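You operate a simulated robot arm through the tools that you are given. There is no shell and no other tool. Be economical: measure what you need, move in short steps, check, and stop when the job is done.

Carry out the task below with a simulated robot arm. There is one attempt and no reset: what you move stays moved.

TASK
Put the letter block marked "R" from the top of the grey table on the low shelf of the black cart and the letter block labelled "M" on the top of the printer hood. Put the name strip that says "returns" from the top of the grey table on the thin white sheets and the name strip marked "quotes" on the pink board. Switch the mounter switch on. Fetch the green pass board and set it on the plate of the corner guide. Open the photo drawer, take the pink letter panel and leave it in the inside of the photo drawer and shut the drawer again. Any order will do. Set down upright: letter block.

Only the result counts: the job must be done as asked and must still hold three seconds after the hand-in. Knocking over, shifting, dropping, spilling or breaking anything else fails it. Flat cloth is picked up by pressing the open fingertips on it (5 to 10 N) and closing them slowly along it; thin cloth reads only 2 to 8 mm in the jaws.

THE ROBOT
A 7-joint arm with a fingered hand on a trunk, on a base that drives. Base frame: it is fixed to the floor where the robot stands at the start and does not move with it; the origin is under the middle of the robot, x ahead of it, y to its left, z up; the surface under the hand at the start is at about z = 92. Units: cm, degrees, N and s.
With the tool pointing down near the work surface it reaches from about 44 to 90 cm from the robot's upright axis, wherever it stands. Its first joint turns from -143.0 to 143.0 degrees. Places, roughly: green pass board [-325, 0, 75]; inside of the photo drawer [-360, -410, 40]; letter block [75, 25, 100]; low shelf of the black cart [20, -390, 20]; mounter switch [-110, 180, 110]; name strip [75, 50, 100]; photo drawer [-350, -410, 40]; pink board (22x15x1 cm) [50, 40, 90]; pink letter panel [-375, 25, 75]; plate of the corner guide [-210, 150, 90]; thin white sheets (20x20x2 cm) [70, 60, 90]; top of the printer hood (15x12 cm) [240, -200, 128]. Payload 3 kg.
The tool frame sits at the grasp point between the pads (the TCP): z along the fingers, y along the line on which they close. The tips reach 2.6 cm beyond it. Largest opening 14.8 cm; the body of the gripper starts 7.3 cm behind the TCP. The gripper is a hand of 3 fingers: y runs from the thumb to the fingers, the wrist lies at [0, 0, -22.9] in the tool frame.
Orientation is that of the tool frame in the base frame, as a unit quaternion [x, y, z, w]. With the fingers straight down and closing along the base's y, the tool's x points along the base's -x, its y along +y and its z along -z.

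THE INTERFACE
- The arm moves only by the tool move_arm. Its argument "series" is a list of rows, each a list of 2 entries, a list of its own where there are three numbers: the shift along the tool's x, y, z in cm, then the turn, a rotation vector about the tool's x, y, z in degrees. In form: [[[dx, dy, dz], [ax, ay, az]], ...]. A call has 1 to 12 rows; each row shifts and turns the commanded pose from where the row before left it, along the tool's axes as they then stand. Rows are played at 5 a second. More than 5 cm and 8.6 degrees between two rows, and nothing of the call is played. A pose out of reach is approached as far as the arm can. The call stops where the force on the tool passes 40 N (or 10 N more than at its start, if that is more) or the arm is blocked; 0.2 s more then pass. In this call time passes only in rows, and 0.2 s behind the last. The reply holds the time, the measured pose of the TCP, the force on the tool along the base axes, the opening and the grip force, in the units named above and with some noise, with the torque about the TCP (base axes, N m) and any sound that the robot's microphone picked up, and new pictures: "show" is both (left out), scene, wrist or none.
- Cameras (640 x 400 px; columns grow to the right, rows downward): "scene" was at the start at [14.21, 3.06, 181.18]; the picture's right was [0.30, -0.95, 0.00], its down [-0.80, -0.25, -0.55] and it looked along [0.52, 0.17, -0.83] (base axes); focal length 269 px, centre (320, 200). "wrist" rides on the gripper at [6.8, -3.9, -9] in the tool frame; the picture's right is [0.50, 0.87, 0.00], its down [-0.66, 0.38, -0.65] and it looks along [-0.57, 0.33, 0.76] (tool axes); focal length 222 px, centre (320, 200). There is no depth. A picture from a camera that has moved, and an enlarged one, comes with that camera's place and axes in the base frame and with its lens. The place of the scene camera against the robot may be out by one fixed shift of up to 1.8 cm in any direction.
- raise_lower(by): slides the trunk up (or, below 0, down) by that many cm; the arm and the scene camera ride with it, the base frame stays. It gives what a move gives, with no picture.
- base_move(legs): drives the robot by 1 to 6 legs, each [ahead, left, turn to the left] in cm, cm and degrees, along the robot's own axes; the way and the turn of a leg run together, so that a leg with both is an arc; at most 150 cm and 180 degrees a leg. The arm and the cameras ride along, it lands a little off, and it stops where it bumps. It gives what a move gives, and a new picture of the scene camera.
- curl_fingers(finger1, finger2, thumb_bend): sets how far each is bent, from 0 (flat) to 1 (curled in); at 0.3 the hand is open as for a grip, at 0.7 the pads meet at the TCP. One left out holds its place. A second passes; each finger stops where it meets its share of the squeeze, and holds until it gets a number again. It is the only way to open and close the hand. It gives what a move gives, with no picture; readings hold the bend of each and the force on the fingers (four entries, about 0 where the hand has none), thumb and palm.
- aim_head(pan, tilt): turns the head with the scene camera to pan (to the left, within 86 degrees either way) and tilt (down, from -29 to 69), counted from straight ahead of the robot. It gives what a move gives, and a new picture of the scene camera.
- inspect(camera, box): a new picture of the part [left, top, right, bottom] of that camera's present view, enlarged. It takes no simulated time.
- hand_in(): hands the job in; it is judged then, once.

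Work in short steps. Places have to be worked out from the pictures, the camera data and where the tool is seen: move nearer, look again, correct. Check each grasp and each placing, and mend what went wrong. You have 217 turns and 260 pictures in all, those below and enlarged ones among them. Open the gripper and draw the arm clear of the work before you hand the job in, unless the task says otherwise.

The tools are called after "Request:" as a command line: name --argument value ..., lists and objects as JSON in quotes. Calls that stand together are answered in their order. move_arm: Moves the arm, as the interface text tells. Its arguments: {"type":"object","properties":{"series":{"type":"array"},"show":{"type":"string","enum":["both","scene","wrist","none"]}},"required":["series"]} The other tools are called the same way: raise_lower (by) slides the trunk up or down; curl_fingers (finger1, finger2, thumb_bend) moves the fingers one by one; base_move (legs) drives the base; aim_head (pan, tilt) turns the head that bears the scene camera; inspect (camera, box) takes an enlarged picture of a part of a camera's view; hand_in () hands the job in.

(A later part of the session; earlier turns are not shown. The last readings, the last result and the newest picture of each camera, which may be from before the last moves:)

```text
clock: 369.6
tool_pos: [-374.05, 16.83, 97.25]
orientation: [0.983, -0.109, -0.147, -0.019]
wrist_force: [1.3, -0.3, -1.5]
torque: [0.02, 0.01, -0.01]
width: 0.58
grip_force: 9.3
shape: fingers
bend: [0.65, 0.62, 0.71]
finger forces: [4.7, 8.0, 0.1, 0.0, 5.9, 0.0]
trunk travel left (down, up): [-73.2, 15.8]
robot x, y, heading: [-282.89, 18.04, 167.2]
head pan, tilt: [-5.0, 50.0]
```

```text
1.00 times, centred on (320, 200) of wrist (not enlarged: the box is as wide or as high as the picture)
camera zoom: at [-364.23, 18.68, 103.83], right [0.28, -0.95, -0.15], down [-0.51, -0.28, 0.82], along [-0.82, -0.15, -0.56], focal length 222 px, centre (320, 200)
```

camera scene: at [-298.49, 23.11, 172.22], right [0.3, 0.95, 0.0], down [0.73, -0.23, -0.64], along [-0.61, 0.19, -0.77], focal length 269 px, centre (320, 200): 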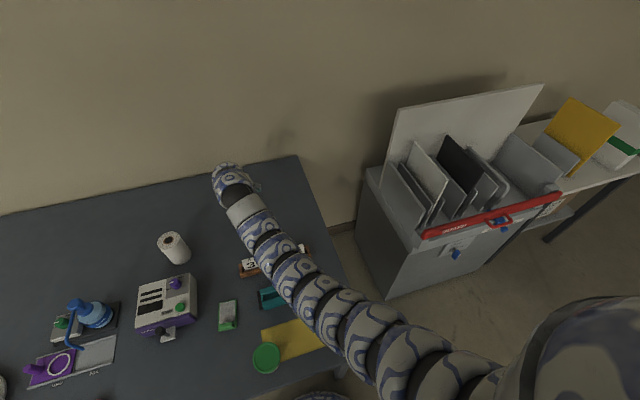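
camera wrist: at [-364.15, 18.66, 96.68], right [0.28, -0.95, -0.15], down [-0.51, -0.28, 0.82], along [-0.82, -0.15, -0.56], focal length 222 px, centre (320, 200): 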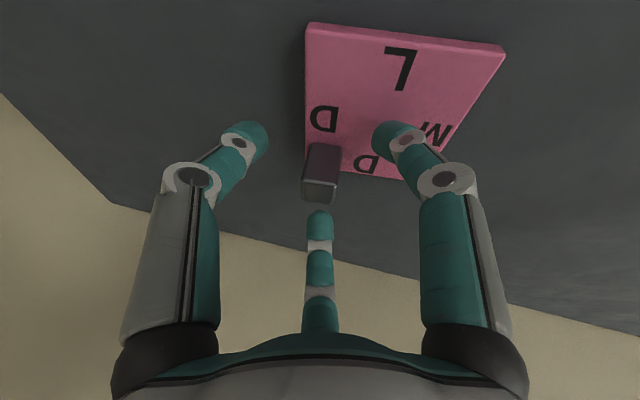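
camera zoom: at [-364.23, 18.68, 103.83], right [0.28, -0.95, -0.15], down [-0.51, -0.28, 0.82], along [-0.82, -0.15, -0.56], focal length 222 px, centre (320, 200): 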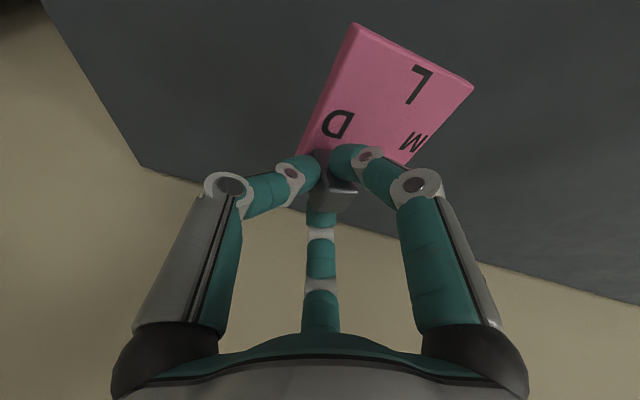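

The panel is held, though it swung a little; I tighten more and lift.

Request:
curl_fingers --finger1 0.8 --finger2 0.76 --thumb_bend 0.84

Request:
raise_lower --by 15

Request:
inspect --camera "wrist" --box '[0, 0, 640, 400]'

```text
clock: 370.6
tool_pos: [-373.85, 16.85, 97.27]
orientation: [0.983, -0.108, -0.148, -0.019]
wrist_force: [-0.4, -0.4, -1.8]
torque: [-0.02, 0.03, -0.02]
width: 1.26
grip_force: 12.7
shape: fingers
bend: [0.76, 0.62, 0.84]
finger forces: [12.5, 12.4, 0.1, 0.0, 1.2, 0.0]
trunk travel left (down, up): [-73.2, 15.8]
robot x, y, heading: [-282.69, 17.73, 167.5]
head pan, tilt: [-5.0, 50.0]
```

```text
clock: 372.3
tool_pos: [-373.97, 16.89, 112.13]
orientation: [0.983, -0.108, -0.147, -0.02]
wrist_force: [0.7, 1.2, -2.6]
torque: [-0.02, 0.0, 0.02]
width: 1.22
grip_force: 13.6
shape: fingers
bend: [0.76, 0.62, 0.84]
finger forces: [12.3, 12.3, 0.0, 0.0, 1.3, 0.0]
trunk travel left (down, up): [-88.2, 0.8]
robot x, y, heading: [-282.59, 18.09, 167.4]
head pan, tilt: [-5.0, 50.0]
```

```text
1.00 times, centred on (320, 200) of wrist (not enlarged: the box is as wide or as high as the picture)
camera zoom: at [-364.24, 18.68, 118.83], right [0.28, -0.95, -0.15], down [-0.51, -0.28, 0.82], along [-0.82, -0.15, -0.56], focal length 222 px, centre (320, 200)
```

zoom: 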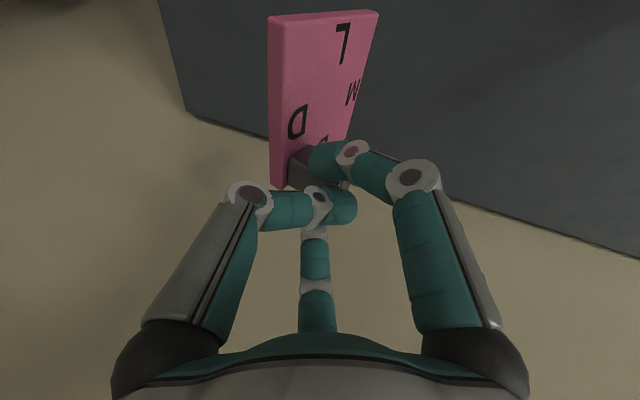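

The panel is now clamped firmly between finger 1 and finger 2. I leave the fingers alone and drive back to the drawer the same way, keeping the hand off the table's objects.

Request:
base_move --legs '[[-65, 0, 0], [0, 0, 12.5], [0, 145, 0], [60, 0, 0], [0, 0, 90]]'

Request:
inspect --camera "wrist" --box '[0, 0, 640, 400]'

```text
clock: 390.4
tool_pos: [-257.56, -230.72, 112.32]
orientation: [0.699, 0.7, -0.108, 0.103]
wrist_force: [1.2, -1.2, -1.6]
torque: [-0.03, -0.01, -0.01]
width: 1.22
grip_force: 12.2
shape: fingers
bend: [0.76, 0.62, 0.84]
finger forces: [11.4, 11.6, 0.1, 0.0, 1.2, 0.0]
trunk travel left (down, up): [-88.2, 0.8]
robot x, y, heading: [-278.92, -141.98, -89.6]
head pan, tilt: [-5.0, 50.0]
camera scene: at [-280.09, -156.7, 195.23], right [-1.0, 0.08, 0.0], down [0.06, 0.76, -0.64], along [-0.05, -0.64, -0.77], focal length 269 px, centre (320, 200)
```

scene: 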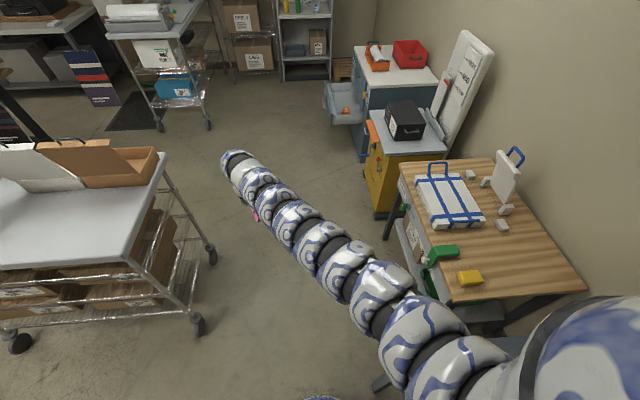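

```text
1.00 times, centred on (320, 200) of wrist (not enlarged: the box is as wide or as high as the picture)
camera zoom: at [-261.49, -221.64, 118.84], right [0.86, 0.48, -0.15], down [0.38, -0.43, 0.82], along [0.32, -0.76, -0.56], focal length 222 px, centre (320, 200)
```

zoom: 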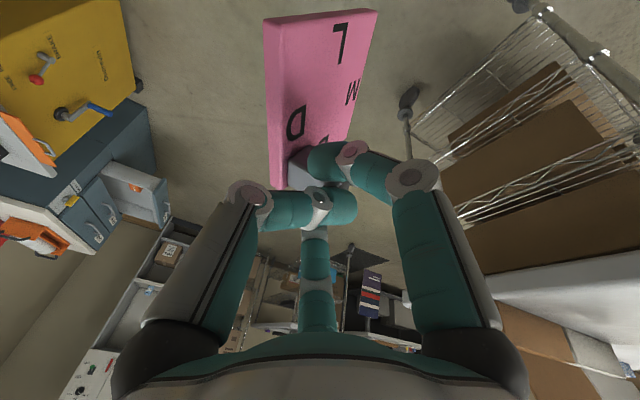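

Panel still secure and the open drawer is visible. I continue south, shift east, and turn to face the drawer.

Request:
base_move --legs '[[150, 0, 0], [98, 0, 0], [0, 52, 0], [0, 0, -90]]'

Request:
aim_head --pan 0 --tilt 45

Request:
inspect --camera "wrist" --box '[0, 0, 640, 400]'

```text
clock: 409.0
tool_pos: [-315.25, -411.7, 112.31]
orientation: [0.989, -0.005, -0.149, -0.004]
wrist_force: [-0.6, -0.1, -0.9]
torque: [-0.01, 0.03, -0.01]
width: 1.21
grip_force: 11.3
shape: fingers
bend: [0.76, 0.62, 0.84]
finger forces: [11.2, 11.5, 0.0, 0.0, 1.3, 0.1]
trunk travel left (down, up): [-88.2, 0.8]
robot x, y, heading: [-226.14, -391.84, 179.5]
head pan, tilt: [-5.0, 50.0]
camera scene: at [-242.34, -389.7, 195.23], right [0.1, 1.0, 0.0], down [0.76, -0.07, -0.64], along [-0.64, 0.06, -0.77], focal length 269 px, centre (320, 200)
```

scene: 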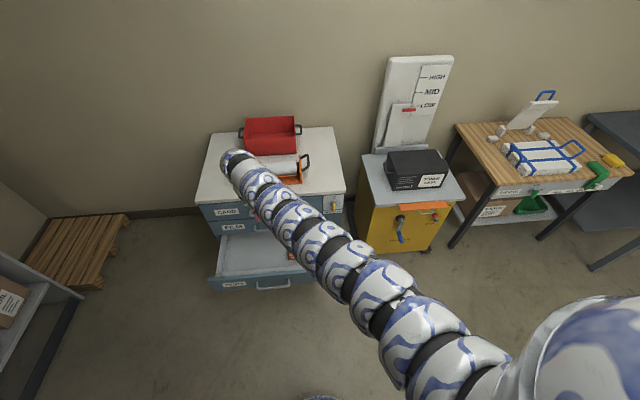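

```text
clock: 409.7
tool_pos: [-315.23, -411.69, 112.18]
orientation: [0.989, -0.005, -0.149, -0.004]
wrist_force: [-0.1, -0.3, -1.8]
torque: [-0.01, 0.05, 0.01]
width: 1.21
grip_force: 12.1
shape: fingers
bend: [0.76, 0.62, 0.84]
finger forces: [11.2, 11.5, 0.1, 0.0, 1.3, 0.0]
trunk travel left (down, up): [-88.2, 0.8]
robot x, y, heading: [-226.07, -391.76, 179.7]
head pan, tilt: [0.0, 45.0]
camera scene: at [-242.81, -390.39, 195.92], right [0.01, 1.0, 0.0], down [0.71, -0.01, -0.71], along [-0.71, 0.01, -0.71], focal length 269 px, centre (320, 200)
```

scene: 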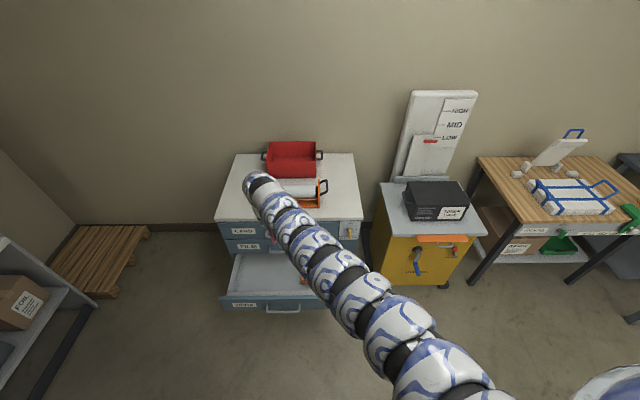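

```text
1.00 times, centred on (320, 200) of wrist (not enlarged: the box is as wide or as high as the picture)
camera zoom: at [-306.02, -407.87, 118.83], right [0.47, -0.87, -0.15], down [-0.44, -0.38, 0.82], along [-0.77, -0.31, -0.56], focal length 222 px, centre (320, 200)
```

zoom: 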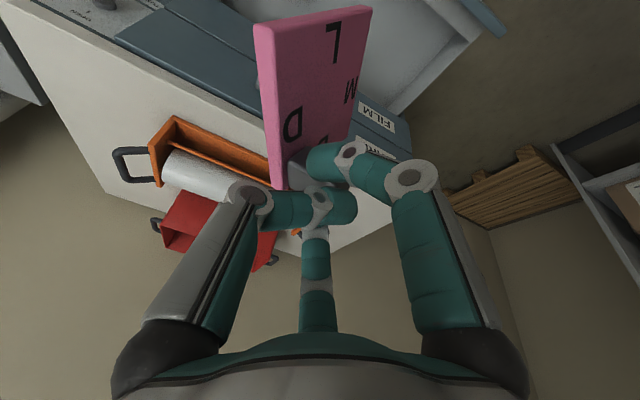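

The open drawer's interior spans about x −338..−312, y −444..−372, with the orange box near [−329,−397]. I shift the hand to [−321,−421] and lower in steps.

Request:
base_move --legs '[[5.8, 9.5, 0]]'

Request:
raise_lower --by -40

Request:
inspect --camera "wrist" --box '[0, 0, 640, 400]'

Request:
inspect --camera "scene" --box '[160, 180, 420, 340]'

```text
clock: 410.9
tool_pos: [-321.06, -421.26, 112.08]
orientation: [0.989, -0.005, -0.148, -0.004]
wrist_force: [1.0, -1.2, -2.1]
torque: [0.03, 0.04, 0.03]
width: 1.22
grip_force: 12.7
shape: fingers
bend: [0.76, 0.62, 0.84]
finger forces: [11.5, 11.6, 0.0, 0.0, 1.4, 0.0]
trunk travel left (down, up): [-88.2, 0.8]
robot x, y, heading: [-231.7, -400.78, 179.6]
head pan, tilt: [0.0, 45.0]
camera scene: at [-248.81, -400.06, 195.91], right [0.01, 1.0, 0.0], down [0.71, 0.0, -0.71], along [-0.71, 0.01, -0.71], focal length 269 px, centre (320, 200)
```

scene: 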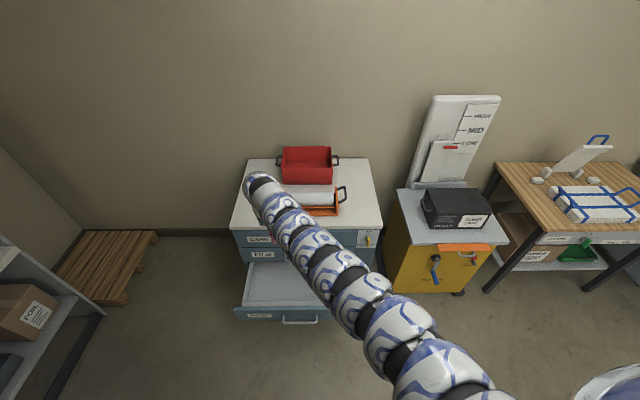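

```text
clock: 414.7
tool_pos: [-321.01, -421.19, 72.29]
orientation: [0.989, -0.004, -0.148, -0.004]
wrist_force: [-0.5, 0.0, -0.5]
torque: [-0.01, 0.0, -0.03]
width: 1.22
grip_force: 11.9
shape: fingers
bend: [0.76, 0.62, 0.84]
finger forces: [11.4, 11.8, 0.0, 0.0, 1.3, 0.1]
trunk travel left (down, up): [-48.2, 40.8]
robot x, y, heading: [-232.09, -401.05, 179.4]
head pan, tilt: [0.0, 45.0]
```

```text
1.00 times, centred on (320, 200) of wrist (not enlarged: the box is as wide or as high as the picture)
camera zoom: at [-311.87, -417.36, 78.85], right [0.47, -0.87, -0.15], down [-0.44, -0.38, 0.82], along [-0.77, -0.32, -0.56], focal length 222 px, centre (320, 200)
```

zoom: 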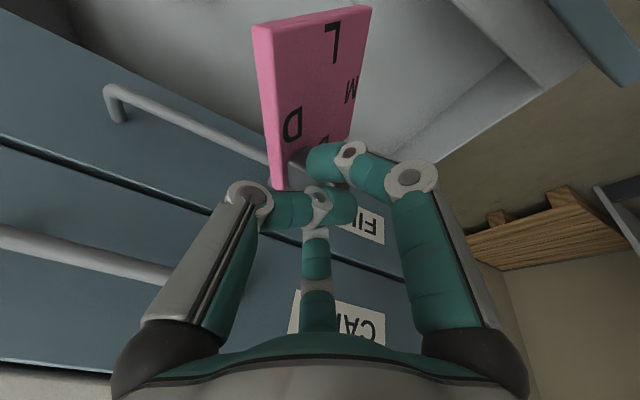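

```text
2.46 times, centred on (290, 260) of scene
camera zoom: at [-248.66, -399.85, 155.93], right [0.01, 1.0, 0.0], down [0.71, -0.01, -0.71], along [-0.71, 0.01, -0.71], focal length 663 px, centre (394, 52)
```

zoom: 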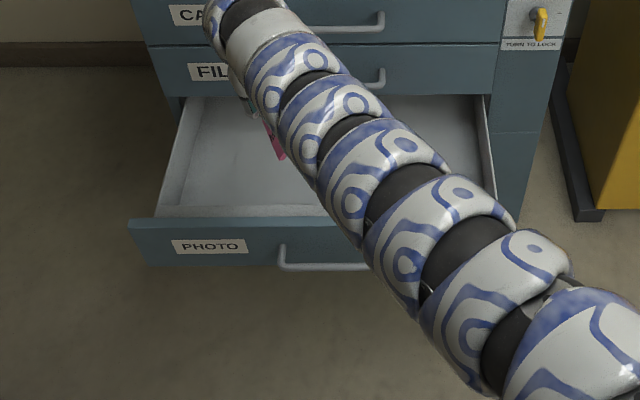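

The panel's lower edge is close to the drawer's front wall, so I move 3.5 cm deeper and 7 cm left (clear of the FILM handle), then lower further.

Request:
base_move --legs '[[3.5, 7, 0]]'

Request:
raise_lower --by -14

Request:
inspect --camera "wrist" --box '[0, 0, 640, 400]'

Request:
inspect --camera "scene" --box '[160, 180, 420, 340]'

```text
clock: 415.8
tool_pos: [-324.71, -428.15, 72.26]
orientation: [0.989, -0.005, -0.149, -0.003]
wrist_force: [-0.2, -0.1, -1.3]
torque: [0.0, 0.02, -0.03]
width: 1.24
grip_force: 12.4
shape: fingers
bend: [0.76, 0.62, 0.84]
finger forces: [11.7, 11.8, 0.1, 0.0, 1.4, 0.0]
trunk travel left (down, up): [-48.2, 40.8]
robot x, y, heading: [-235.25, -408.14, 179.7]
head pan, tilt: [0.0, 45.0]
camera scene: at [-252.25, -406.82, 155.92], right [0.01, 1.0, 0.0], down [0.71, -0.01, -0.71], along [-0.71, 0.01, -0.71], focal length 269 px, centre (320, 200)
```

scene: 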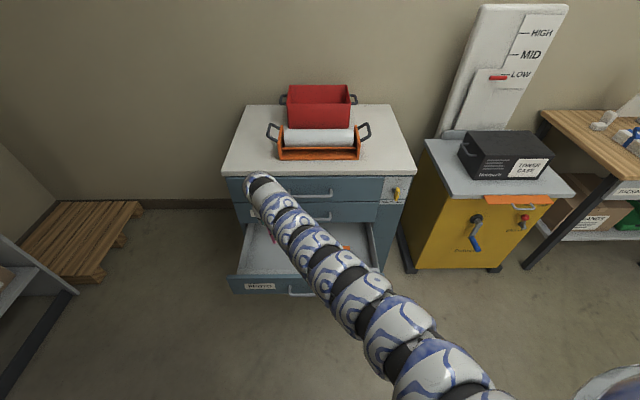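

```text
clock: 417.4
tool_pos: [-324.54, -428.19, 58.25]
orientation: [0.989, -0.005, -0.149, -0.004]
wrist_force: [-0.1, -0.2, -1.8]
torque: [0.01, 0.04, -0.01]
width: 1.24
grip_force: 12.3
shape: fingers
bend: [0.76, 0.62, 0.84]
finger forces: [11.8, 11.9, 0.1, 0.0, 1.3, 0.0]
trunk travel left (down, up): [-34.2, 54.8]
robot x, y, heading: [-235.77, -408.33, 179.8]
head pan, tilt: [0.0, 45.0]
```

```text
1.00 times, centred on (320, 200) of wrist (not enlarged: the box is as wide or as high as the picture)
camera zoom: at [-315.41, -424.32, 64.85], right [0.47, -0.87, -0.15], down [-0.44, -0.38, 0.82], along [-0.77, -0.32, -0.56], focal length 222 px, centre (320, 200)
```

zoom: 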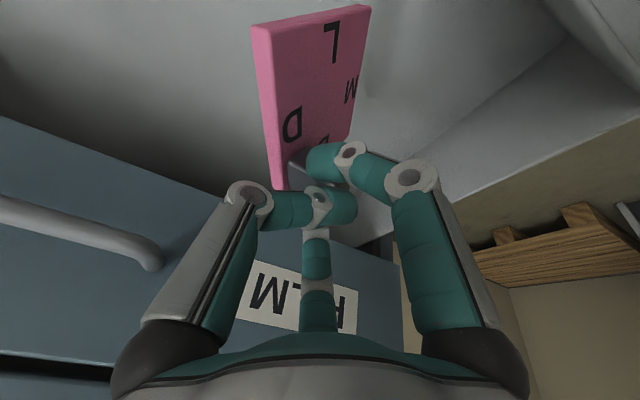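

```text
2.46 times, centred on (290, 260) of scene
camera zoom: at [-252.2, -406.79, 141.93], right [0.01, 1.0, 0.0], down [0.71, -0.01, -0.71], along [-0.71, 0.01, -0.71], focal length 663 px, centre (394, 52)
```

zoom: 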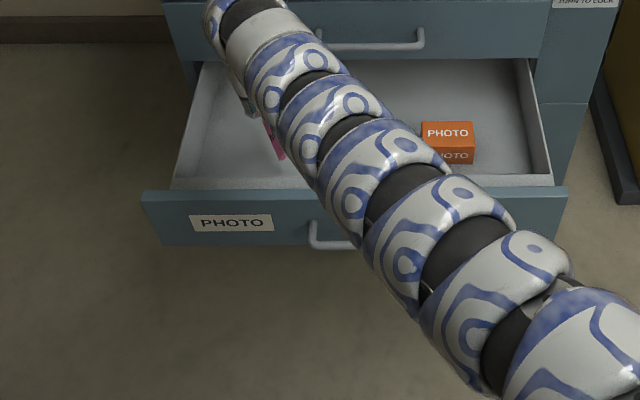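

Good. I lower in small steps until the panel touches the drawer floor.

Request:
raise_lower --by -5

Request:
raise_lower --by -1.5

Request:
inspect --camera "wrist" --box '[0, 0, 640, 400]'

```text
clock: 418.4
tool_pos: [-324.63, -428.13, 53.37]
orientation: [0.989, -0.005, -0.149, -0.004]
wrist_force: [-0.6, -1.1, -1.5]
torque: [-0.03, 0.02, 0.0]
width: 1.23
grip_force: 12.3
shape: fingers
bend: [0.76, 0.62, 0.84]
finger forces: [11.7, 11.9, 0.0, 0.1, 1.3, 0.1]
trunk travel left (down, up): [-29.2, 59.8]
robot x, y, heading: [-235.5, -407.58, 179.8]
head pan, tilt: [0.0, 45.0]
```

```text
clock: 419.0
tool_pos: [-324.72, -428.15, 51.66]
orientation: [0.989, -0.005, -0.149, -0.004]
wrist_force: [-0.1, -0.3, -1.8]
torque: [-0.04, 0.02, 0.0]
width: 1.22
grip_force: 12.3
shape: fingers
bend: [0.76, 0.62, 0.85]
finger forces: [11.8, 12.1, 0.1, 0.0, 1.4, 0.0]
trunk travel left (down, up): [-27.7, 61.3]
robot x, y, heading: [-235.69, -407.78, 179.8]
head pan, tilt: [0.0, 45.0]
```

```text
1.00 times, centred on (320, 200) of wrist (not enlarged: the box is as wide or as high as the picture)
camera zoom: at [-315.41, -424.33, 58.34], right [0.47, -0.87, -0.15], down [-0.44, -0.38, 0.82], along [-0.77, -0.32, -0.56], focal length 222 px, centre (320, 200)
```

zoom: 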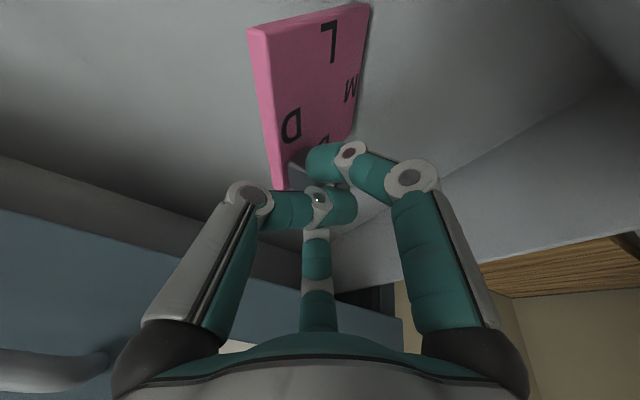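

Request:
raise_lower --by -1.5

Request:
raise_lower --by -1

Request:
raise_lower --by -1

Request:
inspect --camera "wrist" --box '[0, 0, 640, 400]'

```text
clock: 419.6
tool_pos: [-324.61, -428.11, 50.44]
orientation: [0.989, -0.005, -0.15, -0.003]
wrist_force: [-2.4, 0.1, 9.5]
torque: [-0.04, 0.14, -0.04]
width: 1.46
grip_force: 14.3
shape: fingers
bend: [0.78, 0.61, 0.85]
finger forces: [12.0, 12.4, 0.0, 0.1, 3.8, 0.1]
trunk travel left (down, up): [-26.2, 62.8]
robot x, y, heading: [-235.83, -407.85, 179.6]
head pan, tilt: [0.0, 45.0]
```

```text
clock: 420.2
tool_pos: [-325.08, -427.85, 50.02]
orientation: [0.988, -0.006, -0.155, -0.003]
wrist_force: [-2.1, 3.2, 18.9]
torque: [0.0, 0.11, -0.06]
width: 1.65
grip_force: 19.8
shape: fingers
bend: [0.78, 0.6, 0.86]
finger forces: [10.9, 13.2, 0.1, 0.0, 15.7, 0.0]
trunk travel left (down, up): [-25.2, 63.8]
robot x, y, heading: [-235.45, -407.91, 179.5]
head pan, tilt: [0.0, 45.0]
stopped: the force on the tool passed its limit at 42 N (the readings are from after the stop); the commanded pose is now the measured one
```

```text
clock: 420.8
tool_pos: [-324.83, -428.09, 48.4]
orientation: [0.989, -0.006, -0.151, -0.004]
wrist_force: [0.8, 0.8, -0.9]
torque: [-0.03, 0.03, 0.0]
width: 1.63
grip_force: 13.7
shape: fingers
bend: [0.79, 0.61, 0.86]
finger forces: [11.4, 11.0, 0.0, 0.0, 4.8, 0.0]
trunk travel left (down, up): [-24.2, 64.8]
robot x, y, heading: [-235.42, -408.04, 179.5]
head pan, tilt: [0.0, 45.0]
```

```text
1.00 times, centred on (320, 200) of wrist (not enlarged: the box is as wide or as high as the picture)
camera zoom: at [-315.61, -424.26, 55.03], right [0.47, -0.87, -0.15], down [-0.43, -0.38, 0.82], along [-0.77, -0.32, -0.55], focal length 222 px, centre (320, 200)
```

zoom: 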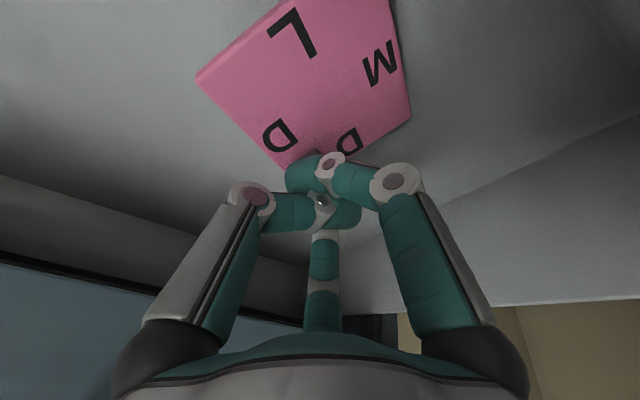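

The panel has flattened onto the drawer floor. I release it.

Request:
curl_fingers --finger1 0.65 --finger2 0.55 --thumb_bend 0.65

Request:
curl_fingers --finger1 0.5 --finger2 0.48 --thumb_bend 0.5

Request:
inspect --camera "wrist" --box '[0, 0, 640, 400]'

```text
clock: 421.8
tool_pos: [-324.96, -427.92, 48.68]
orientation: [0.988, -0.005, -0.151, -0.004]
wrist_force: [0.1, 0.5, -0.1]
torque: [0.0, -0.01, -0.02]
width: 1.35
grip_force: 0.1
shape: fingers
bend: [0.65, 0.55, 0.65]
finger forces: [0.1, 0.0, 0.1, 0.1, 0.1, 0.0]
trunk travel left (down, up): [-24.2, 64.8]
robot x, y, heading: [-235.56, -408.3, 179.6]
head pan, tilt: [0.0, 45.0]
```

```text
clock: 422.8
tool_pos: [-324.87, -427.99, 48.64]
orientation: [0.988, -0.006, -0.152, -0.003]
wrist_force: [-0.1, 0.3, -0.1]
torque: [-0.02, -0.02, -0.04]
width: 6.15
grip_force: 0.1
shape: fingers
bend: [0.5, 0.48, 0.5]
finger forces: [0.0, 0.0, 0.0, 0.1, 0.1, 0.0]
trunk travel left (down, up): [-24.2, 64.8]
robot x, y, heading: [-235.37, -407.98, 179.4]
head pan, tilt: [0.0, 45.0]
```

```text
1.00 times, centred on (320, 200) of wrist (not enlarged: the box is as wide or as high as the picture)
camera zoom: at [-315.68, -424.21, 55.19], right [0.47, -0.87, -0.15], down [-0.43, -0.38, 0.82], along [-0.77, -0.31, -0.55], focal length 222 px, centre (320, 200)
```

zoom: 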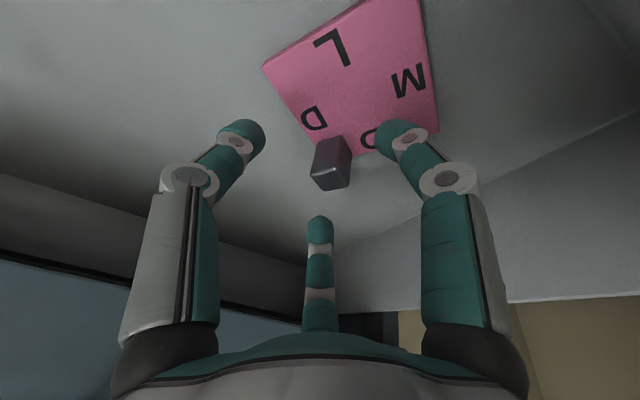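

The panel lies flat in the drawer with its post up. I raise, back out in front of the drawer, and lower again to push it shut.

Request:
raise_lower --by 25

Request:
base_move --legs '[[-32, 2, 0]]'

Request:
curl_fingers --finger1 0.75 --finger2 0.75 --thumb_bend 0.75

Request:
raise_lower --by -26

Request:
inspect --camera "scene" --box '[0, 0, 640, 400]'

```text
clock: 425.3
tool_pos: [-324.89, -427.99, 73.67]
orientation: [0.988, -0.006, -0.152, -0.004]
wrist_force: [-0.3, 0.7, 0.1]
torque: [-0.02, 0.03, -0.02]
width: 6.15
grip_force: 0.1
shape: fingers
bend: [0.5, 0.48, 0.5]
finger forces: [0.0, 0.0, 0.0, 0.0, 0.1, 0.1]
trunk travel left (down, up): [-49.2, 39.8]
robot x, y, heading: [-235.85, -407.93, 179.5]
head pan, tilt: [0.0, 45.0]
```

```text
clock: 427.5
tool_pos: [-293.23, -430.09, 73.73]
orientation: [0.988, -0.006, -0.153, -0.003]
wrist_force: [1.3, -0.7, 0.3]
torque: [0.01, 0.02, 0.03]
width: 6.15
grip_force: 0.1
shape: fingers
bend: [0.5, 0.48, 0.5]
finger forces: [0.0, 0.1, 0.1, 0.0, 0.0, 0.1]
trunk travel left (down, up): [-49.2, 39.8]
robot x, y, heading: [-203.9, -409.98, 179.4]
head pan, tilt: [0.0, 45.0]
camera scene: at [-220.39, -409.05, 156.96], right [0.01, 1.0, 0.0], down [0.71, -0.01, -0.71], along [-0.71, 0.01, -0.71], focal length 269 px, centre (320, 200)
```

scene: 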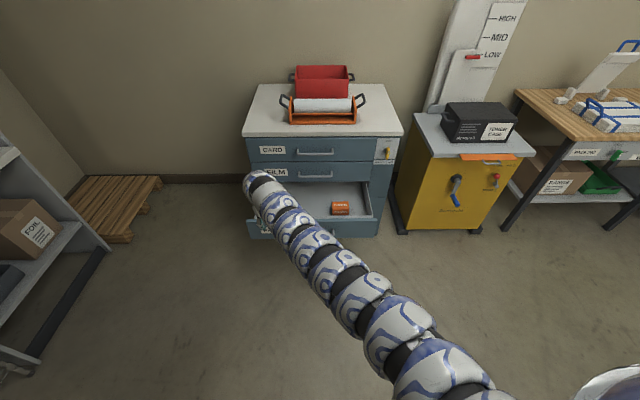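

```text
clock: 428.5
tool_pos: [-293.16, -430.15, 73.62]
orientation: [0.988, -0.006, -0.152, -0.003]
wrist_force: [-0.9, 1.1, -0.5]
torque: [0.0, 0.04, 0.0]
width: 0.0
grip_force: 0.1
shape: fingers
bend: [0.73, 0.72, 0.72]
finger forces: [0.0, 0.1, 0.0, 0.2, 0.0, 0.0]
trunk travel left (down, up): [-49.2, 39.8]
robot x, y, heading: [-203.9, -410.18, 179.4]
head pan, tilt: [0.0, 45.0]
```

```text
clock: 431.1
tool_pos: [-293.23, -430.22, 47.72]
orientation: [0.988, -0.005, -0.152, -0.003]
wrist_force: [0.0, 0.5, 0.6]
torque: [0.0, 0.02, -0.02]
width: 0.03
grip_force: 0.1
shape: fingers
bend: [0.73, 0.72, 0.72]
finger forces: [0.1, 0.0, 0.0, 0.0, 0.1, 0.0]
trunk travel left (down, up): [-23.2, 65.8]
robot x, y, heading: [-203.85, -410.06, 179.4]
head pan, tilt: [0.0, 45.0]
```

```text
1.00 times, centred on (320, 200) of scene (not enlarged: the box is as wide or as high as the picture)
camera zoom: at [-220.42, -409.05, 130.96], right [0.01, 1.0, 0.0], down [0.71, -0.01, -0.71], along [-0.71, 0.01, -0.71], focal length 269 px, centre (320, 200)
```

zoom: 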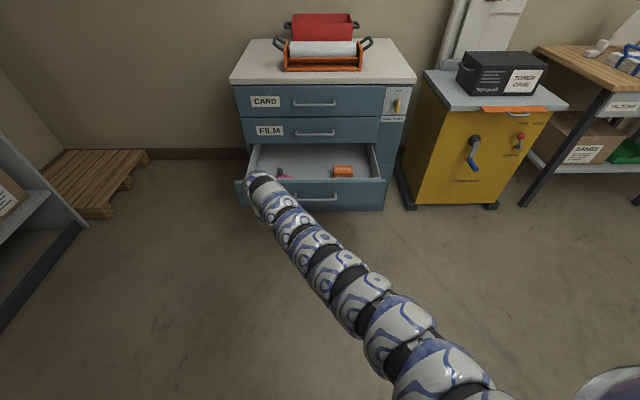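

Both items are inside. I push the drawer by driving ahead in stages.

Request:
base_move --legs '[[28, 0, 0]]'

Request:
base_move --legs '[[8, 0, 0]]'

```text
clock: 433.1
tool_pos: [-321.39, -429.43, 47.68]
orientation: [0.988, -0.009, -0.152, -0.004]
wrist_force: [-1.3, -0.7, -0.2]
torque: [0.01, 0.0, 0.03]
width: 0.01
grip_force: 0.1
shape: fingers
bend: [0.73, 0.72, 0.73]
finger forces: [0.1, 0.1, 0.0, 0.0, 0.0, 0.0]
trunk travel left (down, up): [-23.2, 65.8]
robot x, y, heading: [-232.02, -409.86, 179.3]
head pan, tilt: [0.0, 45.0]
camera scene: at [-248.6, -408.65, 130.96], right [0.01, 1.0, 0.0], down [0.71, -0.01, -0.71], along [-0.71, 0.01, -0.71], focal length 269 px, centre (320, 200)
```

scene: 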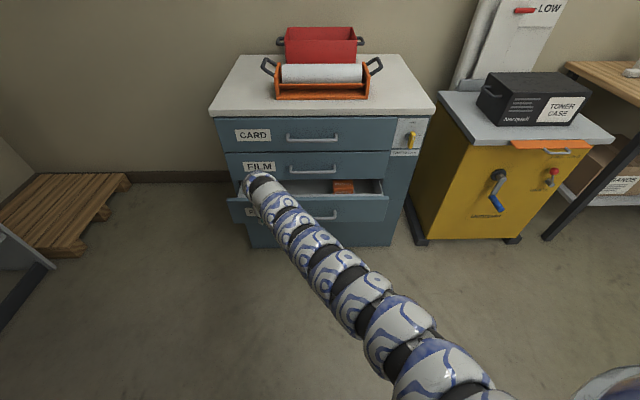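

```text
clock: 434.1
tool_pos: [-329.61, -429.36, 47.66]
orientation: [0.988, -0.009, -0.153, -0.004]
wrist_force: [-0.5, 0.5, -0.3]
torque: [0.0, -0.02, 0.03]
width: 0.01
grip_force: 0.1
shape: fingers
bend: [0.73, 0.73, 0.73]
finger forces: [0.0, 0.1, 0.0, 0.0, 0.1, 0.0]
trunk travel left (down, up): [-23.2, 65.8]
robot x, y, heading: [-239.87, -409.51, 179.2]
head pan, tilt: [0.0, 45.0]
camera scene: at [-256.63, -408.54, 130.96], right [0.01, 1.0, 0.0], down [0.71, -0.01, -0.71], along [-0.71, 0.01, -0.71], focal length 269 px, centre (320, 200)
```

scene: 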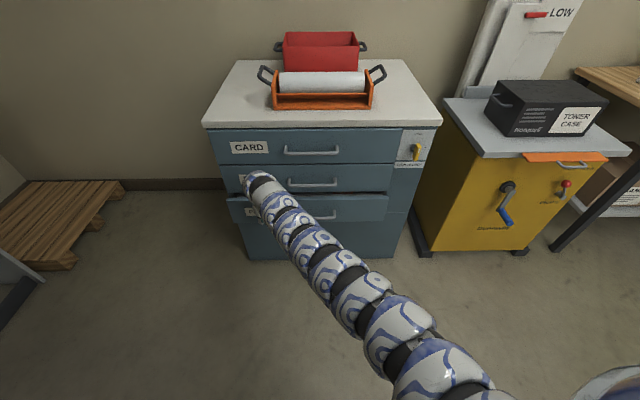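

Closing smoothly, about 6 cm left. I continue in small steps.

Request:
base_move --legs '[[5, 0, 0]]'

Request:
inspect --camera "scene" --box '[200, 110, 460, 270]'

```text
clock: 435.2
tool_pos: [-333.59, -429.56, 47.18]
orientation: [0.989, -0.006, -0.146, -0.006]
wrist_force: [10.5, 2.1, 0.9]
torque: [-0.08, 0.33, 0.11]
width: 0.0
grip_force: 5.0
shape: fingers
bend: [0.73, 0.72, 0.72]
finger forces: [0.0, 10.0, 0.0, 0.1, 0.1, 0.0]
trunk travel left (down, up): [-23.2, 65.8]
robot x, y, heading: [-244.96, -409.48, 179.3]
head pan, tilt: [0.0, 45.0]
stopped in leg 1: the force on the tool passed its limit at 48 N (the readings are from after the stop); the commanded pose is now the measured one
camera scene: at [-261.46, -408.46, 130.96], right [0.01, 1.0, 0.0], down [0.71, -0.01, -0.71], along [-0.71, 0.01, -0.71], focal length 269 px, centre (320, 200)
```

scene: 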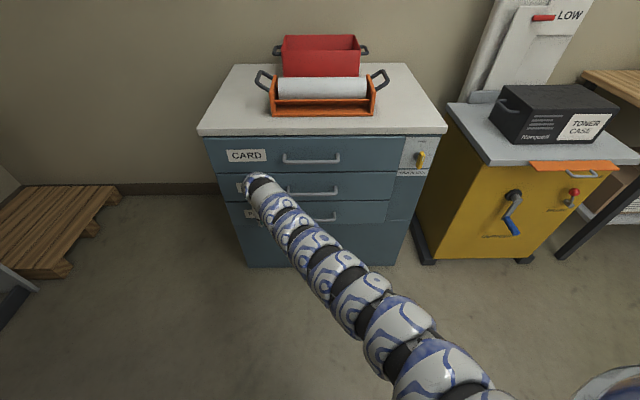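

```text
2.46 times, centred on (330, 190) of scene
camera zoom: at [-261.46, -408.46, 130.96], right [0.01, 1.0, 0.0], down [0.71, -0.01, -0.71], along [-0.71, 0.01, -0.71], focal length 663 px, centre (295, 225)
```

zoom: 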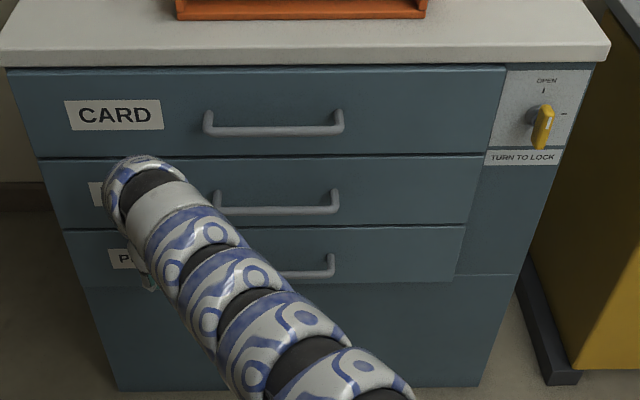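

The drawer hit its stop and is flush. I back off and raise, then verify.

Request:
base_move --legs '[[-20, 0, 0]]'

Request:
raise_lower --by 40

Request:
raise_lower --by 25

Request:
inspect --camera "scene" --box '[160, 150, 420, 310]'

```text
clock: 436.8
tool_pos: [-313.81, -429.77, 47.27]
orientation: [0.989, -0.006, -0.147, -0.005]
wrist_force: [0.0, 0.3, -0.1]
torque: [-0.02, -0.01, -0.01]
width: 0.0
grip_force: 0.0
shape: fingers
bend: [0.73, 0.73, 0.73]
finger forces: [0.0, 0.0, 0.0, 0.0, 0.0, 0.1]
trunk travel left (down, up): [-23.2, 65.8]
robot x, y, heading: [-224.83, -410.22, 179.1]
head pan, tilt: [0.0, 45.0]
camera scene: at [-241.47, -408.74, 130.95], right [0.01, 1.0, 0.0], down [0.71, -0.01, -0.71], along [-0.71, 0.01, -0.71], focal length 269 px, centre (320, 200)
```

scene: 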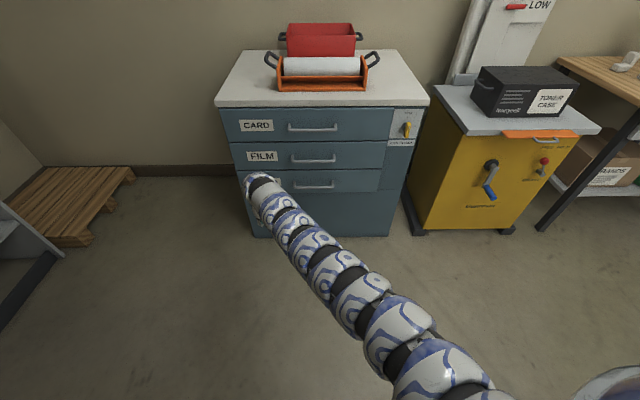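

```text
clock: 440.6
tool_pos: [-313.87, -429.8, 87.34]
orientation: [0.989, -0.006, -0.148, -0.004]
wrist_force: [-0.8, 1.0, 0.6]
torque: [0.0, 0.02, 0.01]
width: 0.0
grip_force: 0.0
shape: fingers
bend: [0.73, 0.73, 0.73]
finger forces: [0.0, 0.0, 0.0, 0.0, 0.0, 0.0]
trunk travel left (down, up): [-63.2, 25.8]
robot x, y, heading: [-224.58, -409.83, 179.2]
head pan, tilt: [0.0, 45.0]
```

```text
clock: 443.2
tool_pos: [-313.7, -429.88, 112.27]
orientation: [0.989, -0.006, -0.146, -0.004]
wrist_force: [-1.0, -0.3, -0.1]
torque: [0.04, -0.01, -0.01]
width: 0.0
grip_force: 0.1
shape: fingers
bend: [0.73, 0.73, 0.73]
finger forces: [0.0, 0.0, 0.0, 0.1, 0.0, 0.1]
trunk travel left (down, up): [-88.2, 0.8]
robot x, y, heading: [-224.9, -410.14, 179.4]
head pan, tilt: [0.0, 45.0]
```

```text
2.46 times, centred on (290, 230) of scene
camera zoom: at [-241.46, -408.74, 195.95], right [0.01, 1.0, 0.0], down [0.71, -0.01, -0.71], along [-0.71, 0.01, -0.71], focal length 663 px, centre (394, 126)
```

zoom: 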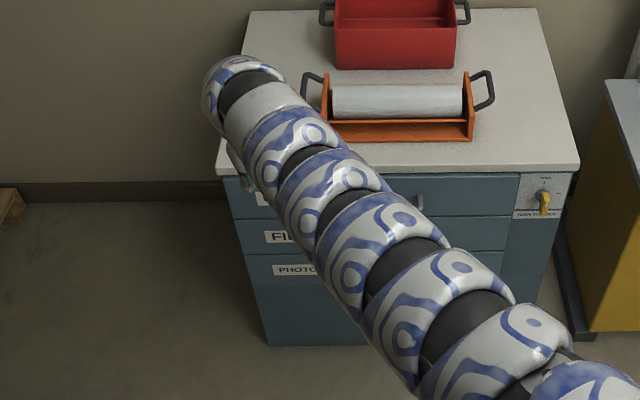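

The drawer is shut with the panel inside. Next I fetch the green pass board; I drive back north, keeping the hand off the table while passing.

Request:
base_move --legs '[[0, 0, -90], [0, 52, 0], [150, 0, 0], [105, 0, 0], [0, -60, 0], [0, 0, 90]]'

Request:
base_move --legs '[[0, -150, 0], [0, -29, 0]]'

Request:
aim_head --pan 5 --tilt 50

```text
clock: 468.9
tool_pos: [-305.75, -173.45, 112.22]
orientation: [0.989, -0.01, -0.147, -0.006]
wrist_force: [0.8, 0.1, -1.1]
torque: [-0.02, 0.0, -0.02]
width: 0.02
grip_force: 0.1
shape: fingers
bend: [0.73, 0.73, 0.73]
finger forces: [0.1, 0.0, 0.0, 0.0, 0.0, 0.1]
trunk travel left (down, up): [-88.2, 0.8]
robot x, y, heading: [-216.5, -154.45, 178.6]
head pan, tilt: [0.0, 45.0]
camera scene: at [-233.19, -152.99, 195.96], right [0.02, 1.0, 0.0], down [0.71, -0.02, -0.71], along [-0.71, 0.02, -0.71], focal length 269 px, centre (320, 200)
```

scene: 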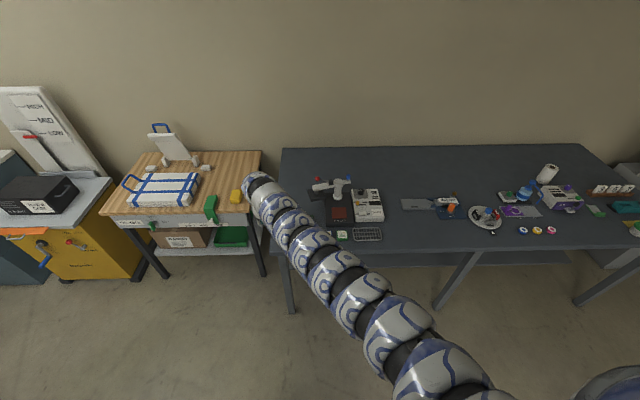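

```text
clock: 477.9
tool_pos: [-301.85, 5.05, 112.27]
orientation: [0.989, -0.011, -0.147, -0.004]
wrist_force: [-0.3, 0.8, -0.4]
torque: [-0.03, 0.02, 0.02]
width: 0.01
grip_force: 0.1
shape: fingers
bend: [0.73, 0.73, 0.73]
finger forces: [0.1, 0.0, 0.1, 0.0, 0.1, 0.0]
trunk travel left (down, up): [-88.2, 0.8]
robot x, y, heading: [-212.4, 24.08, 178.8]
head pan, tilt: [0.0, 45.0]
camera scene: at [-229.26, 25.49, 195.96], right [0.02, 1.0, 0.0], down [0.71, -0.02, -0.71], along [-0.71, 0.02, -0.71], focal length 269 px, centre (320, 200)
```

scene: 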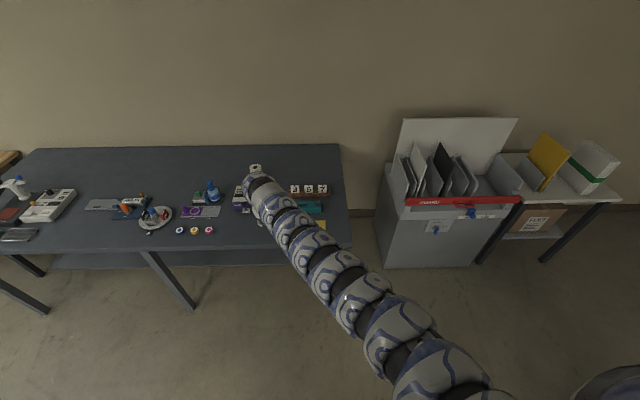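

```text
clock: 478.6
tool_pos: [-301.77, 4.86, 112.18]
orientation: [0.989, -0.01, -0.146, -0.006]
wrist_force: [0.8, -0.7, -0.3]
torque: [-0.04, 0.03, -0.03]
width: 0.01
grip_force: 0.0
shape: fingers
bend: [0.73, 0.73, 0.73]
finger forces: [0.0, 0.0, 0.0, 0.0, 0.0, 0.0]
trunk travel left (down, up): [-88.2, 0.8]
robot x, y, heading: [-212.39, 23.88, 178.8]
head pan, tilt: [5.0, 50.0]
camera scene: at [-228.83, 24.63, 195.27], right [-0.06, 1.0, 0.0], down [0.76, 0.05, -0.64], along [-0.64, -0.04, -0.77], focal length 269 px, centre (320, 200)
```

scene: 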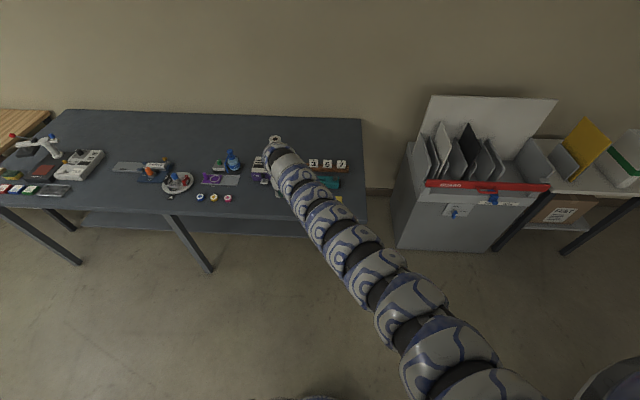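

I make the hand vertical, open it, and drive so that it hovers over the green board.

Request:
move_arm --series '[[[3.38, 0, -0.25], [0, 8.5, 0]], [[3.38, 0, -0.25], [0, 8.5, 0]]]' --show "none"

Request:
curl_fingers --finger1 0.45 --finger2 0.45 --thumb_bend 0.45

Request:
base_move --legs '[[31, 0, 0]]'

Request:
inspect --camera "wrist" --box '[0, 0, 640, 400]'

```text
clock: 479.2
tool_pos: [-294.93, 5.02, 111.38]
orientation: [1.0, -0.013, 0.002, -0.004]
wrist_force: [0.7, 0.0, -0.6]
torque: [-0.03, -0.06, 0.03]
width: 0.02
grip_force: 0.0
shape: fingers
bend: [0.73, 0.73, 0.73]
finger forces: [0.0, 0.0, 0.0, 0.1, 0.0, 0.0]
trunk travel left (down, up): [-88.2, 0.8]
robot x, y, heading: [-212.91, 24.28, 178.6]
head pan, tilt: [5.0, 50.0]
```

```text
clock: 480.2
tool_pos: [-294.98, 4.91, 111.35]
orientation: [1.0, -0.011, 0.002, -0.004]
wrist_force: [-0.3, 0.0, -0.1]
torque: [0.01, 0.01, 0.01]
width: 7.83
grip_force: 0.0
shape: fingers
bend: [0.45, 0.45, 0.45]
finger forces: [0.0, 0.0, 0.0, 0.1, 0.0, 0.0]
trunk travel left (down, up): [-88.2, 0.8]
robot x, y, heading: [-212.17, 24.44, 178.7]
head pan, tilt: [5.0, 50.0]
```

```text
clock: 482.2
tool_pos: [-326.11, 5.7, 111.32]
orientation: [1.0, -0.011, 0.002, -0.004]
wrist_force: [0.3, -0.3, -0.4]
torque: [0.02, 0.04, -0.03]
width: 7.81
grip_force: 0.0
shape: fingers
bend: [0.45, 0.45, 0.45]
finger forces: [0.0, 0.1, 0.0, 0.0, 0.0, 0.0]
trunk travel left (down, up): [-88.2, 0.8]
robot x, y, heading: [-244.0, 24.62, 178.8]
head pan, tilt: [5.0, 50.0]
camera scene: at [-260.0, 25.41, 195.25], right [-0.06, 1.0, 0.0], down [0.77, 0.05, -0.64], along [-0.64, -0.04, -0.77], focal length 269 px, centre (320, 200)
```

scene: 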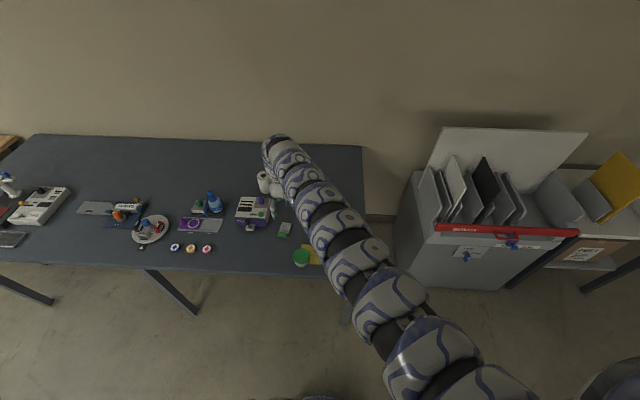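

```text
1.00 times, centred on (320, 200) of wrist (not enlarged: the box is as wide or as high as the picture)
camera zoom: at [-319.22, 9.38, 120.31], right [0.48, -0.88, 0.0], down [-0.67, -0.37, 0.65], along [-0.57, -0.31, -0.76], focal length 222 px, centre (320, 200)
```

zoom: 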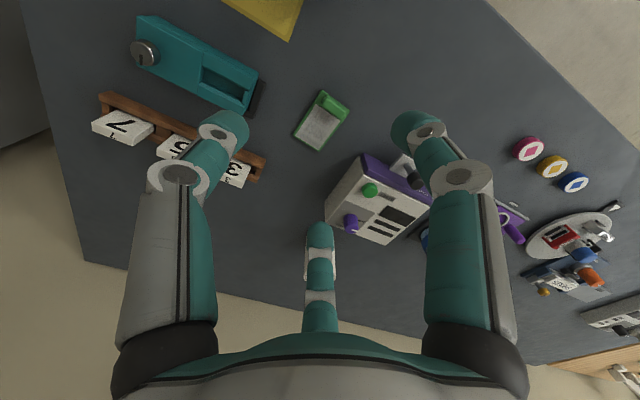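

Let me enlarge the green board to see its tab.

Request:
inspect --camera "wrist" --box '[270, 70, 390, 170]'

```text
4.00 times, centred on (330, 120) of wrist
camera zoom: at [-319.22, 9.38, 120.31], right [0.48, -0.88, 0.0], down [-0.67, -0.37, 0.65], along [-0.57, -0.31, -0.76], focal length 888 px, centre (280, 520)
```

zoom: 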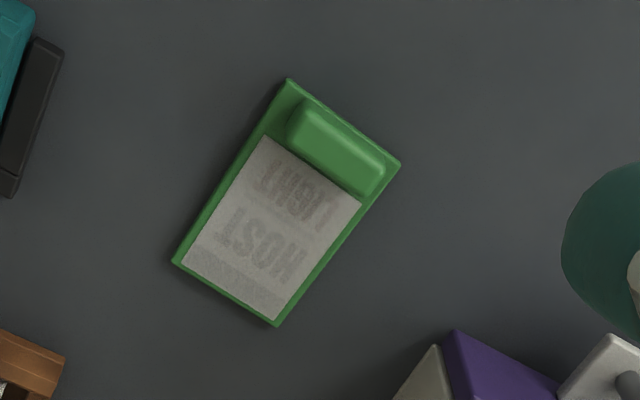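

The board carries a rounded bar (about 4×1.5 cm, along y) at [−327.6,2.7]. I roll the hand 95° so it closes across the bar, centre it, and descend partway.

Request:
move_arm --series '[[[0, 0, 1], [0, 0, 8.5]], [[0, 0, 1], [0, 0, 8.5]], [[0, 0, 1], [0, 0, 8.5]], [[0, 0, 1], [0, 0, 8.5]], [[0, 0, 1], [0, 0, 8.5]], [[0, 0, 1], [0, 0, 8.5]], [[0, 0, 1], [0, 0, 8.5]], [[0, 0, 1], [0, 0, 8.5]], [[0, 0, 1], [0, 0, 8.5]], [[0, 0, 1], [0, 0, 8.5]], [[0, 0, 1], [0, 0, 8.5]], [[0, 0, 1], [0, 0, 2.2]]]' --show "none"

Request:
move_arm --series '[[[3.2, 1.14, 1], [0, 0, 0]]]' --show "wrist"

```text
clock: 484.9
tool_pos: [-322.4, 7.85, 101.18]
orientation: [-0.661, 0.75, 0.001, 0.003]
wrist_force: [0.2, -0.3, 0.2]
torque: [-0.01, -0.02, -0.04]
width: 7.87
grip_force: 0.0
shape: fingers
bend: [0.45, 0.45, 0.45]
finger forces: [0.0, 0.0, 0.0, 0.1, 0.0, 0.0]
out of reach, approached as far as the arm can: row 1, 3, 9, 11, 12
trunk travel left (down, up): [-88.2, 0.8]
robot x, y, heading: [-243.49, 24.84, 178.3]
head pan, tilt: [5.0, 50.0]
```

```text
clock: 485.2
tool_pos: [-322.35, 7.78, 101.18]
orientation: [-0.662, 0.749, 0.002, 0.003]
wrist_force: [0.6, 0.3, 0.3]
torque: [-0.01, -0.02, -0.01]
width: 7.85
grip_force: 0.1
shape: fingers
bend: [0.45, 0.45, 0.45]
finger forces: [0.1, 0.1, 0.0, 0.1, 0.1, 0.0]
out of reach, approached as far as the arm can: row 1
trunk travel left (down, up): [-88.2, 0.8]
robot x, y, heading: [-243.74, 24.6, 178.8]
head pan, tilt: [5.0, 50.0]
camera wrist: at [-319.35, 0.54, 110.05], right [-0.92, -0.39, -0.01], down [-0.3, 0.69, 0.66], along [-0.25, 0.61, -0.75], focal length 222 px, centre (320, 200)
```

wrist: 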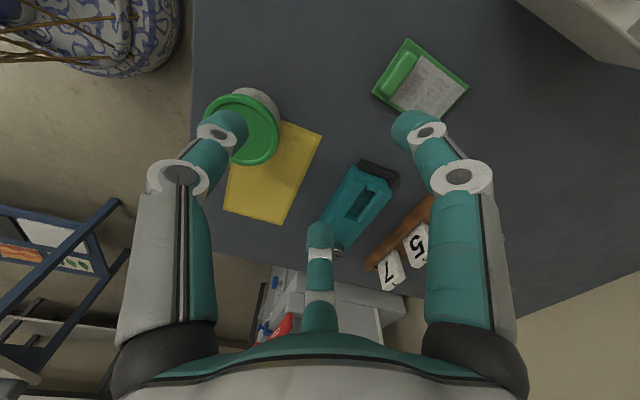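

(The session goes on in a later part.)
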